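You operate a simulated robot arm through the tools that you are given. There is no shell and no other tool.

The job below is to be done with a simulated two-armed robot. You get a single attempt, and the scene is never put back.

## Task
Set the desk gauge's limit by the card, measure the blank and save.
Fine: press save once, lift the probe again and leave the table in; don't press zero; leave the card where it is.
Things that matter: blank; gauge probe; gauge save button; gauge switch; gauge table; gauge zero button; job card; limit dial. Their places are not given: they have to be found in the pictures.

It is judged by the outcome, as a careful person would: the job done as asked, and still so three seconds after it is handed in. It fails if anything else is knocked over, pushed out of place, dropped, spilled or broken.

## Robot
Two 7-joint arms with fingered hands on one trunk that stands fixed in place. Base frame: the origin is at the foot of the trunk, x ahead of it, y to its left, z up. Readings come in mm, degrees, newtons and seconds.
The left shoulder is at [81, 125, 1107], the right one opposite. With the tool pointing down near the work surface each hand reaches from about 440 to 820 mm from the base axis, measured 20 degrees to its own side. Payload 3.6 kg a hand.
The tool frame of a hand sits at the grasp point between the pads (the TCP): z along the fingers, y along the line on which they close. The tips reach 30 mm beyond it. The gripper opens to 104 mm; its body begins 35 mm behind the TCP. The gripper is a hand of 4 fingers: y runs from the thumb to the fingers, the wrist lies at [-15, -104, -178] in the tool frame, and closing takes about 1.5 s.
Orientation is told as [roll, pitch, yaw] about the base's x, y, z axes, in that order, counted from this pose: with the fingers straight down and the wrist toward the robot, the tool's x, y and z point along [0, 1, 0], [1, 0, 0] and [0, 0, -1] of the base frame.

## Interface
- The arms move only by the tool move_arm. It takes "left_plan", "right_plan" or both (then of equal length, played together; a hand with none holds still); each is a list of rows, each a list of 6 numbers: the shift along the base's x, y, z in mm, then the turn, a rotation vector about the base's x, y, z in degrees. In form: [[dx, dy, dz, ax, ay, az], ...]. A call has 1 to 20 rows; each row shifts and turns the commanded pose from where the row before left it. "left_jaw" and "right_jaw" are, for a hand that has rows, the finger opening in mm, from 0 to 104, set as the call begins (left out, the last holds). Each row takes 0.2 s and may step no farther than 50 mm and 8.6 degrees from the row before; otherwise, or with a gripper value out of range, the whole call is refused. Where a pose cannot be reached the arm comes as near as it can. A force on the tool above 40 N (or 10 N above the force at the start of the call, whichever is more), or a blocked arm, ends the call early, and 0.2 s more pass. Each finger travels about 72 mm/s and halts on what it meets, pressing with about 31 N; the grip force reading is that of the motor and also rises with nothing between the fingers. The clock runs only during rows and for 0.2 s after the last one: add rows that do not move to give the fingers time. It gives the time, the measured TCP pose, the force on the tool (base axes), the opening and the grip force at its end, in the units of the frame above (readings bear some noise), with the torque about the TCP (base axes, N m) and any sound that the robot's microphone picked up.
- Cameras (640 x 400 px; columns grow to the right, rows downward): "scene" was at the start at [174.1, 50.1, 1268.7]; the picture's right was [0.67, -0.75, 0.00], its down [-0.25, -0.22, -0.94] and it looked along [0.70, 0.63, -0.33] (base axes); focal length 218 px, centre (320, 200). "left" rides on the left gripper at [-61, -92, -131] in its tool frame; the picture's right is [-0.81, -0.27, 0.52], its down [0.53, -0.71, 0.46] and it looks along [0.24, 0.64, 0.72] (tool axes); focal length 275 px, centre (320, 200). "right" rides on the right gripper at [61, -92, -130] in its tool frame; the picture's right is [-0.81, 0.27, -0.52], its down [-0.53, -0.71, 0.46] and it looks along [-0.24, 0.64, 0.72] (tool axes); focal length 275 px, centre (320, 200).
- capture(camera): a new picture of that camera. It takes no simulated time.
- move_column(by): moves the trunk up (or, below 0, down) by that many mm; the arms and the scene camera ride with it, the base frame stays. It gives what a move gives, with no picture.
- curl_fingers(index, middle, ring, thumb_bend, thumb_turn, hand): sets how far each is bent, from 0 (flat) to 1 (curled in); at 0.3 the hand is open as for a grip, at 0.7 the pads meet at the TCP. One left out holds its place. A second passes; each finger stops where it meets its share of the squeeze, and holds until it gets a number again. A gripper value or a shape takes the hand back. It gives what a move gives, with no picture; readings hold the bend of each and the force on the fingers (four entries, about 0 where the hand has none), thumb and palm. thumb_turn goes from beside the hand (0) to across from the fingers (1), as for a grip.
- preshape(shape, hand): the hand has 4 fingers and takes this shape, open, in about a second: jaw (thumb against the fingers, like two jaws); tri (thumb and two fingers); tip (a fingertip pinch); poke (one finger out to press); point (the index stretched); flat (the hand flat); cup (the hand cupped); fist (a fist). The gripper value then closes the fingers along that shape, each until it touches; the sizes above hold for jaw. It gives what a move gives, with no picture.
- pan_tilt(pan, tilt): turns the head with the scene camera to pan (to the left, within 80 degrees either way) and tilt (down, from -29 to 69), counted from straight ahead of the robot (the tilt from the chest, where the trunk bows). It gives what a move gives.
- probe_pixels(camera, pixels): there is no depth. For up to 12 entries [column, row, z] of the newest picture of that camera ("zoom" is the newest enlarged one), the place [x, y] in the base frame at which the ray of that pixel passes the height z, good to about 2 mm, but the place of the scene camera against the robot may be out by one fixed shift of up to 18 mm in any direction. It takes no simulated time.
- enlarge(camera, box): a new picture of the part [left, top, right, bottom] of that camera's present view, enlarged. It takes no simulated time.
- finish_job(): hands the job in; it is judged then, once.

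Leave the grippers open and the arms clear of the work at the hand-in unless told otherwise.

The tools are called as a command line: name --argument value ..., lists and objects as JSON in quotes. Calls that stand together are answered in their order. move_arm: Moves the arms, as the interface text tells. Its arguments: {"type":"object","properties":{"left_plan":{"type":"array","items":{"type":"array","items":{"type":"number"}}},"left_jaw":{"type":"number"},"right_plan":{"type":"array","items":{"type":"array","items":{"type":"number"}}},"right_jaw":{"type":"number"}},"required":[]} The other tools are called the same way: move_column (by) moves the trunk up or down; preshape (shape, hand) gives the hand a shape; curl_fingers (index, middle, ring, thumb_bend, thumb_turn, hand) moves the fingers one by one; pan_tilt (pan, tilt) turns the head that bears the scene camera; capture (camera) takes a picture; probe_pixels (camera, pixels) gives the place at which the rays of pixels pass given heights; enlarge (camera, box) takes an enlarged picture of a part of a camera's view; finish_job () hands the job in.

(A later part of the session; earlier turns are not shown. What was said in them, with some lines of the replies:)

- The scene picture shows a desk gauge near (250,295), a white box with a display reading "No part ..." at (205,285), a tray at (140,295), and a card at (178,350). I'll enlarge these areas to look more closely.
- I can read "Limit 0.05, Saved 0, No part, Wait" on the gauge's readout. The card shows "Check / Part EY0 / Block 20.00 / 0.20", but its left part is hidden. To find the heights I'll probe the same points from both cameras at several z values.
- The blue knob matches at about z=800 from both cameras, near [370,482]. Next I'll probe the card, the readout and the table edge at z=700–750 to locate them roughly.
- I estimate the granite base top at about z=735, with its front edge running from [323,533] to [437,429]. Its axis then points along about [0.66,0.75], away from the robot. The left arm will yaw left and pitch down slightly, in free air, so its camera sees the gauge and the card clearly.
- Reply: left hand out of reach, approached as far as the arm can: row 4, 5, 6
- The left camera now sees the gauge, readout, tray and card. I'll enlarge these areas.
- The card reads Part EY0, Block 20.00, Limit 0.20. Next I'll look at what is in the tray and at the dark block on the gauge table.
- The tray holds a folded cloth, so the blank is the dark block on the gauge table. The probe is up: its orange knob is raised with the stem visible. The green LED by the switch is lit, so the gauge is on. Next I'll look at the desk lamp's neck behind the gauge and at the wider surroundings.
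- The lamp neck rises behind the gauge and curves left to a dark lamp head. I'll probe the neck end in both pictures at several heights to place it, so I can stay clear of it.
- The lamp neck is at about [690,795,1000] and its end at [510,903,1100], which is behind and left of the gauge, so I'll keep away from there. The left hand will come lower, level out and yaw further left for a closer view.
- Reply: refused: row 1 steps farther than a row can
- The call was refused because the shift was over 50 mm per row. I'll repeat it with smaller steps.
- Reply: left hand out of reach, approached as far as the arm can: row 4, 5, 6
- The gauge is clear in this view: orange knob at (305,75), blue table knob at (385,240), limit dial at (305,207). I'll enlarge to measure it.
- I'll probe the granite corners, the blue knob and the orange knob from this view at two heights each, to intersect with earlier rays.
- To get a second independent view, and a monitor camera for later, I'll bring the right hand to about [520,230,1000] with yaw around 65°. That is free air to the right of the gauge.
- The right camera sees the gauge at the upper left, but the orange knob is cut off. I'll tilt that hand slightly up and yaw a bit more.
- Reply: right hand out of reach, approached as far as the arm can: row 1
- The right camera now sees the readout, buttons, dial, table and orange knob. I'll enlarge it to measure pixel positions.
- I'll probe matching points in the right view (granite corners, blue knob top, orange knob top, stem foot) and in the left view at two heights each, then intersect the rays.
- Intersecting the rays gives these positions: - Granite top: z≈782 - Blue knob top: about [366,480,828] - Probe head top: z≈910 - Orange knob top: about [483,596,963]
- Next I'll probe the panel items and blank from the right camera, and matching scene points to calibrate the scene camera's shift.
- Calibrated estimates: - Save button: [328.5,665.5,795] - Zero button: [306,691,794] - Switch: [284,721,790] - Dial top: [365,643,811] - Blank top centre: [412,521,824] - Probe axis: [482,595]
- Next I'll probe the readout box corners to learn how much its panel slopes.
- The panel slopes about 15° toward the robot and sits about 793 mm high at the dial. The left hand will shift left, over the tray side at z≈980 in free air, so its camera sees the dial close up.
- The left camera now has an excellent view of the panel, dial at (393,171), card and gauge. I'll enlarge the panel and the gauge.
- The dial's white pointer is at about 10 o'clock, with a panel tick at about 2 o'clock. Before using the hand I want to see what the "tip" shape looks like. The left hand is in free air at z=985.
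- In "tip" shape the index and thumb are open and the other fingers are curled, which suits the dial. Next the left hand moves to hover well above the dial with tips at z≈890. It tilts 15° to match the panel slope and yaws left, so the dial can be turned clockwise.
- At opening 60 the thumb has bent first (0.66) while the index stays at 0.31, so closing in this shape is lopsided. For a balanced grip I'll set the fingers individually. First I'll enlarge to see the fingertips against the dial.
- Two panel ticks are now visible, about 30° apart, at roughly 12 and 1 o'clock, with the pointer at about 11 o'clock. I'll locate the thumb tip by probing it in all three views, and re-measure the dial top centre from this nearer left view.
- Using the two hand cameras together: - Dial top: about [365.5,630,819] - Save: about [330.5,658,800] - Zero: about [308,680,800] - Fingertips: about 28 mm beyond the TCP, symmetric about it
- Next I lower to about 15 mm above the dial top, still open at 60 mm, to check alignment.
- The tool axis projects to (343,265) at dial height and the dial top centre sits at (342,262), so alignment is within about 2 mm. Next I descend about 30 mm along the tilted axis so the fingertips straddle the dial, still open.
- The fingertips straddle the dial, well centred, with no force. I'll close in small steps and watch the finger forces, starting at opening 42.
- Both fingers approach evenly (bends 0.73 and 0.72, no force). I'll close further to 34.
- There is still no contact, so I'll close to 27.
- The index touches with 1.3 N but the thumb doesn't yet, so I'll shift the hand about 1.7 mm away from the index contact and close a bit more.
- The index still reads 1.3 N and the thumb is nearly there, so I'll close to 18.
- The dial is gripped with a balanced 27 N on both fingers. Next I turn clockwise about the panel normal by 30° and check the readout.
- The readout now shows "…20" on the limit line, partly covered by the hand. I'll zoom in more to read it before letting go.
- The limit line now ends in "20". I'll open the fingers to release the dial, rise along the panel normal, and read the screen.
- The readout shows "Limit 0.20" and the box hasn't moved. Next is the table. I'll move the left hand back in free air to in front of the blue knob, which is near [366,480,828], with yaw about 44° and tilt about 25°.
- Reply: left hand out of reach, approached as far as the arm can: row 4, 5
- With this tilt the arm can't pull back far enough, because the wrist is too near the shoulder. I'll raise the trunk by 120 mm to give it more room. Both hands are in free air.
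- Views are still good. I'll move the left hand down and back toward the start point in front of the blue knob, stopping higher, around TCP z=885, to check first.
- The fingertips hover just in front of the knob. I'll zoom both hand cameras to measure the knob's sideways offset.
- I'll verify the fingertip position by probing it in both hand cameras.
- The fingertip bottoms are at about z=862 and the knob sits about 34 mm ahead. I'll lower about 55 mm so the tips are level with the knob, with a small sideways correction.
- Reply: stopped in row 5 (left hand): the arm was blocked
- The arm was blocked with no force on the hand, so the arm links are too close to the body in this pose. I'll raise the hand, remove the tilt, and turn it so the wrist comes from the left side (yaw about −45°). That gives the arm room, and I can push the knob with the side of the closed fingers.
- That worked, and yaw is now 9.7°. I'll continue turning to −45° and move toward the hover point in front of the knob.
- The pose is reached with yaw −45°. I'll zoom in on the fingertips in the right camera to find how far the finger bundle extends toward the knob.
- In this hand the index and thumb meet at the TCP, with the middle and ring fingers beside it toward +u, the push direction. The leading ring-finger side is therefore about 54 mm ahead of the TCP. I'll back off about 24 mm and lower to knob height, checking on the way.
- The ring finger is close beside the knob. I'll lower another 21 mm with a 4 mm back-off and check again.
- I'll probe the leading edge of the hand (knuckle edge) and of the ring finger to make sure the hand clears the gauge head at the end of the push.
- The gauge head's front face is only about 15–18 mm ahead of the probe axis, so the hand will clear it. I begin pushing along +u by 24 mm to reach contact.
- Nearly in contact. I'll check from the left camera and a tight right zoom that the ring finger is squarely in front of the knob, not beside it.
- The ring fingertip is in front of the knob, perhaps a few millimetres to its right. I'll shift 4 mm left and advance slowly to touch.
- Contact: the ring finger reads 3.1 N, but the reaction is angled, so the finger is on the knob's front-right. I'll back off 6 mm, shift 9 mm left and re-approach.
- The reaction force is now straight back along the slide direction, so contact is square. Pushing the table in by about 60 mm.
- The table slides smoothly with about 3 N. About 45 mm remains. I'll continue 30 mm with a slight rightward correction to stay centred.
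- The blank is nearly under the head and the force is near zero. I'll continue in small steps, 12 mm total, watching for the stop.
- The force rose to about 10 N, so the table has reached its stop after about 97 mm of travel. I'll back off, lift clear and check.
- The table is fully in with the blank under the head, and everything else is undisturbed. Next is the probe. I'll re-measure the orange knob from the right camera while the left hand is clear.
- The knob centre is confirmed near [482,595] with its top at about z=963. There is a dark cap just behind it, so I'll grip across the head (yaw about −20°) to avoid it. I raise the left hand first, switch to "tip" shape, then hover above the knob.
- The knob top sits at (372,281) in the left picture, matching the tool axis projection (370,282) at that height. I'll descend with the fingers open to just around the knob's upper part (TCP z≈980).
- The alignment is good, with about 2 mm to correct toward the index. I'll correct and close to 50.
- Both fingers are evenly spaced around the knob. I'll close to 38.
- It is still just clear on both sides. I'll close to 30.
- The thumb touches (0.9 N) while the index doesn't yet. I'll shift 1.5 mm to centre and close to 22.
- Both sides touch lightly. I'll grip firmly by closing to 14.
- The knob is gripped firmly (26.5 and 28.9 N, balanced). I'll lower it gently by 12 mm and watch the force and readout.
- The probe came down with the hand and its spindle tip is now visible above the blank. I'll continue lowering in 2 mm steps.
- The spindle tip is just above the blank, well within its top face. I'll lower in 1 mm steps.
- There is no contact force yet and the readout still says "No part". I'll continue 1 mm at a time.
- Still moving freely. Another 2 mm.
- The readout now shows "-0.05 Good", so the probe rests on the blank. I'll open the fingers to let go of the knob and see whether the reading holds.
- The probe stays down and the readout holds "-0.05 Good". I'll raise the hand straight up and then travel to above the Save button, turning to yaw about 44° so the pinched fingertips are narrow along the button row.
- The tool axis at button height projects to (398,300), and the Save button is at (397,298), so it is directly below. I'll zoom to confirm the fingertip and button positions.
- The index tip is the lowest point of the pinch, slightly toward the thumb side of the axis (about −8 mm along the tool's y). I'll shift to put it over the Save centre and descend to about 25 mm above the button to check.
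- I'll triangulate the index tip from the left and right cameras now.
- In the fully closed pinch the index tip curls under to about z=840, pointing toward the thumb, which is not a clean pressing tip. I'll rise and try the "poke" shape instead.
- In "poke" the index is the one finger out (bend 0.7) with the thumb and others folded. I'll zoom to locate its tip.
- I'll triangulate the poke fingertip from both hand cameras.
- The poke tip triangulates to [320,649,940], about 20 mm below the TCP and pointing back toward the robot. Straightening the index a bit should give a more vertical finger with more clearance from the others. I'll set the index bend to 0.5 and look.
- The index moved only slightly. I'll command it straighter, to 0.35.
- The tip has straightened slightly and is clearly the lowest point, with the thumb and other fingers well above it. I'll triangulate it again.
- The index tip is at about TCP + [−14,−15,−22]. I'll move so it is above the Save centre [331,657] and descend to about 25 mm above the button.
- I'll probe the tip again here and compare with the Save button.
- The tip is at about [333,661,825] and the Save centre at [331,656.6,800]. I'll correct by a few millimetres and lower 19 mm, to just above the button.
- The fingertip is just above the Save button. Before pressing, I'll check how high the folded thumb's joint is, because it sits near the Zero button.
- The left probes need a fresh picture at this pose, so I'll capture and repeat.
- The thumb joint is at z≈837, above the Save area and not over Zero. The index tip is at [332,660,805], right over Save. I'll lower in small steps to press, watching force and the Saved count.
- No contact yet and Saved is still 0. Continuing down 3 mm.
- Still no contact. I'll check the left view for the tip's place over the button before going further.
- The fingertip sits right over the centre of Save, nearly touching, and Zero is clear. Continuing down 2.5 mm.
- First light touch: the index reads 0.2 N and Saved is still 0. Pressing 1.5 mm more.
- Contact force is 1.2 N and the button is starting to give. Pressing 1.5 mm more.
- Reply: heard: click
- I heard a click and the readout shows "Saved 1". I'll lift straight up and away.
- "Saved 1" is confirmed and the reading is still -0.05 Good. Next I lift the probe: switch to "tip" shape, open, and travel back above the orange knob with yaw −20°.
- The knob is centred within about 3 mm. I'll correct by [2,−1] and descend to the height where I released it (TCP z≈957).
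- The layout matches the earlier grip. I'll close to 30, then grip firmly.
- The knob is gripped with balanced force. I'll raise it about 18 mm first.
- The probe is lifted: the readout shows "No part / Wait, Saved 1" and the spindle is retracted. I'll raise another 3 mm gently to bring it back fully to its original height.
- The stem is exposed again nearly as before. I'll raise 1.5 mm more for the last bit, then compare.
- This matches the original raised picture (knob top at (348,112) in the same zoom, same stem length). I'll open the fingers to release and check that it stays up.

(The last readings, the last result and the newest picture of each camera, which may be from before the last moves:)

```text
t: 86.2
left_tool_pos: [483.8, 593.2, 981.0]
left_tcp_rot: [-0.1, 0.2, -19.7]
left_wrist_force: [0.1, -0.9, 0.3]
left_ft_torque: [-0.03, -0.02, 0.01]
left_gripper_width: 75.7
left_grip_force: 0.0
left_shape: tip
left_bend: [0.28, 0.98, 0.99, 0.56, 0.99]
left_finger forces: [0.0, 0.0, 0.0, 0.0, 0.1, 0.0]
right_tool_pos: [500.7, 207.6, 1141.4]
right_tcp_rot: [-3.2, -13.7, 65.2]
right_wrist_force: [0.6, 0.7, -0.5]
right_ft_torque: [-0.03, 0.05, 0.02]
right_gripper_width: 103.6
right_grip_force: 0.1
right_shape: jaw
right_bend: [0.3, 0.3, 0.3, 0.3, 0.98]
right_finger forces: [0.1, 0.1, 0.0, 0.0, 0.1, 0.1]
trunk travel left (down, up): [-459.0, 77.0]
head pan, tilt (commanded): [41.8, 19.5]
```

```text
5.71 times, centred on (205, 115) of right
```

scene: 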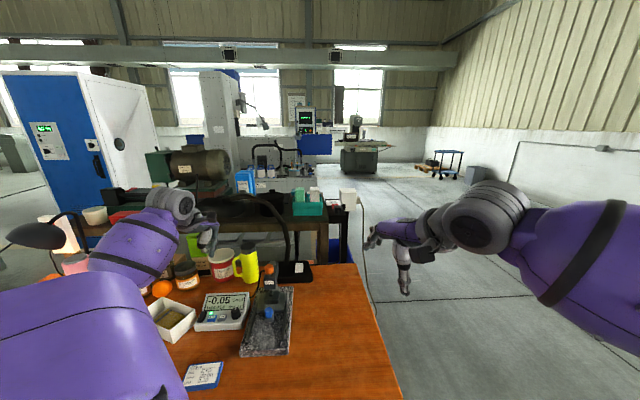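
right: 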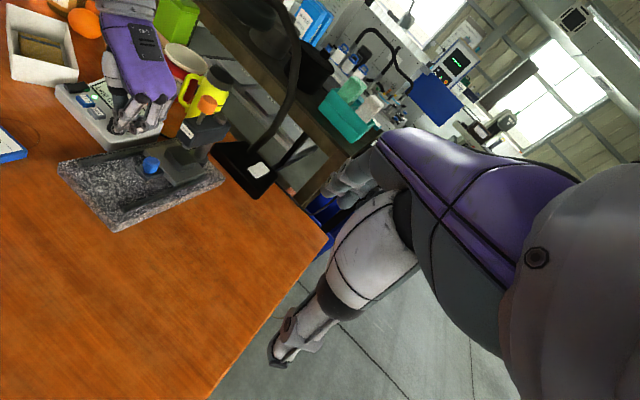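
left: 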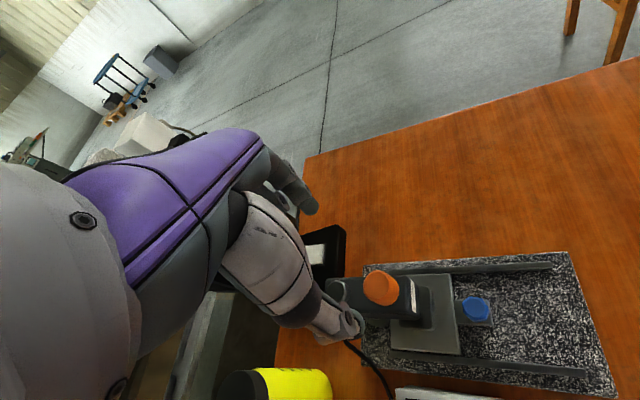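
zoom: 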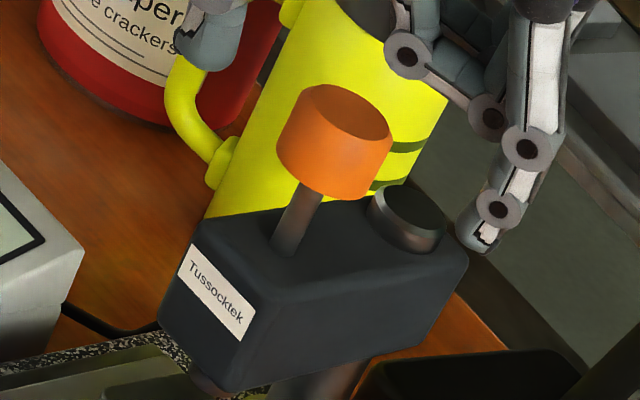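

The probe stays up. I'll raise the left hand straight up and move it back away from the work.

move_arm --left_plan '[[0, 0, 25, 0, 0, 0], [0, 0, 35, 0, 0, 0], [0, 0, 40, 0, 0, 0], [-30, -18, 10, 0, 0, 0], [-30, -18, 10, 0, 0, 0], [-30, -18, 10, 0, 0, 0], [-30, -18, 10, 0, 0, 0], [-30, -18, 10, 0, 0, 0], [0, 0, 0, 0, 0, 0]]' --left_jaw 76

preshape --shape "jaw" --hand "left"

capture --camera "scene"

enlarge --camera "right" --box '[50, 40, 240, 220]'

capture --camera "right"

```text
t: 88.2
left_tool_pos: [333.2, 505.7, 1131.6]
left_tcp_rot: [0.0, 0.1, -19.6]
left_wrist_force: [0.6, -0.3, -0.2]
left_ft_torque: [-0.03, 0.01, -0.01]
left_gripper_width: 75.8
left_grip_force: 0.1
left_shape: tip
left_bend: [0.28, 0.98, 0.99, 0.56, 0.99]
left_finger forces: [0.0, 0.0, 0.0, 0.0, 0.0, 0.0]
right_tool_pos: [499.8, 207.2, 1141.2]
right_tcp_rot: [-3.3, -13.6, 65.2]
right_wrist_force: [0.0, 1.1, 0.3]
right_ft_torque: [-0.02, 0.01, 0.0]
right_gripper_width: 103.3
right_grip_force: 0.1
right_shape: jaw
right_bend: [0.3, 0.3, 0.3, 0.3, 0.98]
right_finger forces: [0.1, 0.0, 0.0, 0.0, 0.0, 0.1]
trunk travel left (down, up): [-459.0, 77.0]
head pan, tilt (commanded): [41.8, 19.5]
```

```text
t: 89.1
left_tool_pos: [332.2, 504.1, 1131.0]
left_tcp_rot: [0.0, 0.0, -19.6]
left_wrist_force: [-0.2, -0.3, 0.5]
left_ft_torque: [0.03, 0.01, -0.01]
left_gripper_width: 104.0
left_grip_force: 0.1
left_shape: jaw
left_bend: [0.3, 0.3, 0.3, 0.3, 0.98]
left_finger forces: [0.1, 0.1, 0.0, 0.0, 0.0, 0.0]
right_tool_pos: [499.6, 207.6, 1140.5]
right_tcp_rot: [-3.2, -13.7, 65.1]
right_wrist_force: [-0.2, -0.3, -0.5]
right_ft_torque: [-0.01, 0.01, 0.01]
right_gripper_width: 103.9
right_grip_force: 0.1
right_shape: jaw
right_bend: [0.3, 0.3, 0.3, 0.3, 0.98]
right_finger forces: [0.0, 0.0, 0.0, 0.1, 0.0, 0.1]
trunk travel left (down, up): [-459.0, 77.0]
head pan, tilt (commanded): [41.8, 19.5]
```

```text
taken
```

scene: 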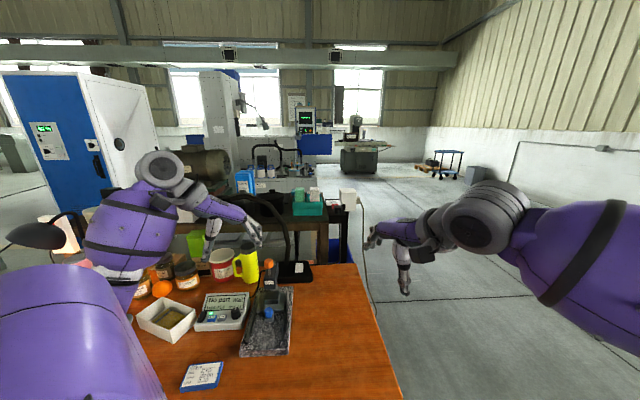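

```text
2.22 times, centred on (145, 130) of right
```

zoom: 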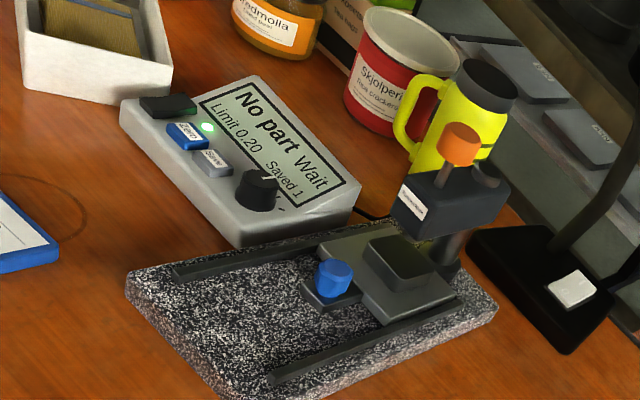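

```text
taken
```

right: 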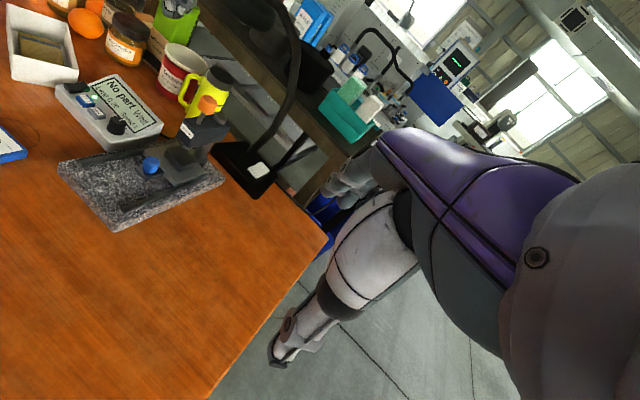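

Everything looks right: Limit 0.20, Saved 1, table in, probe up, LED still on. One last close look at the card and readout before handing in.

enlarge --camera "scene" --box '[130, 240, 310, 395]'

```text
2.58 times, centred on (220, 318) of scene
```

zoom: 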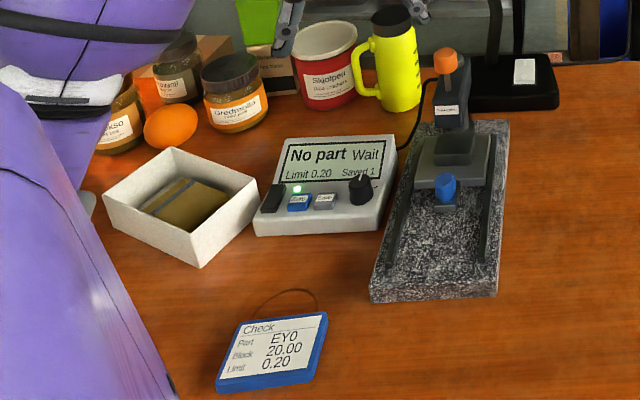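

Final check passed: the card is untouched, the readout shows Limit 0.20 and Saved 1, the table is in, the probe is up, nothing else has moved, and both hands are open and clear. Handing in.

finish_job

```text
The job is handed in.
```

The job is done and handed in. The limit is set to 0.20 as the card says, and the blank measured -0.05, which the gauge marked "Good".

- **Save:** pressed once. The gauge clicked and the readout went from "Saved 0" to "Saved 1".
- **Probe:** lifted back to its starting height; it stayed up when released.
- **Table:** left pushed in, with the blank on it.
- **Left alone:** zero was not pressed, the card is where it was, and nothing else appears to have moved.

Both hands are open and clear of the work. The trunk is still 120 mm higher than it started, because the left arm needed room to reach the table knob.
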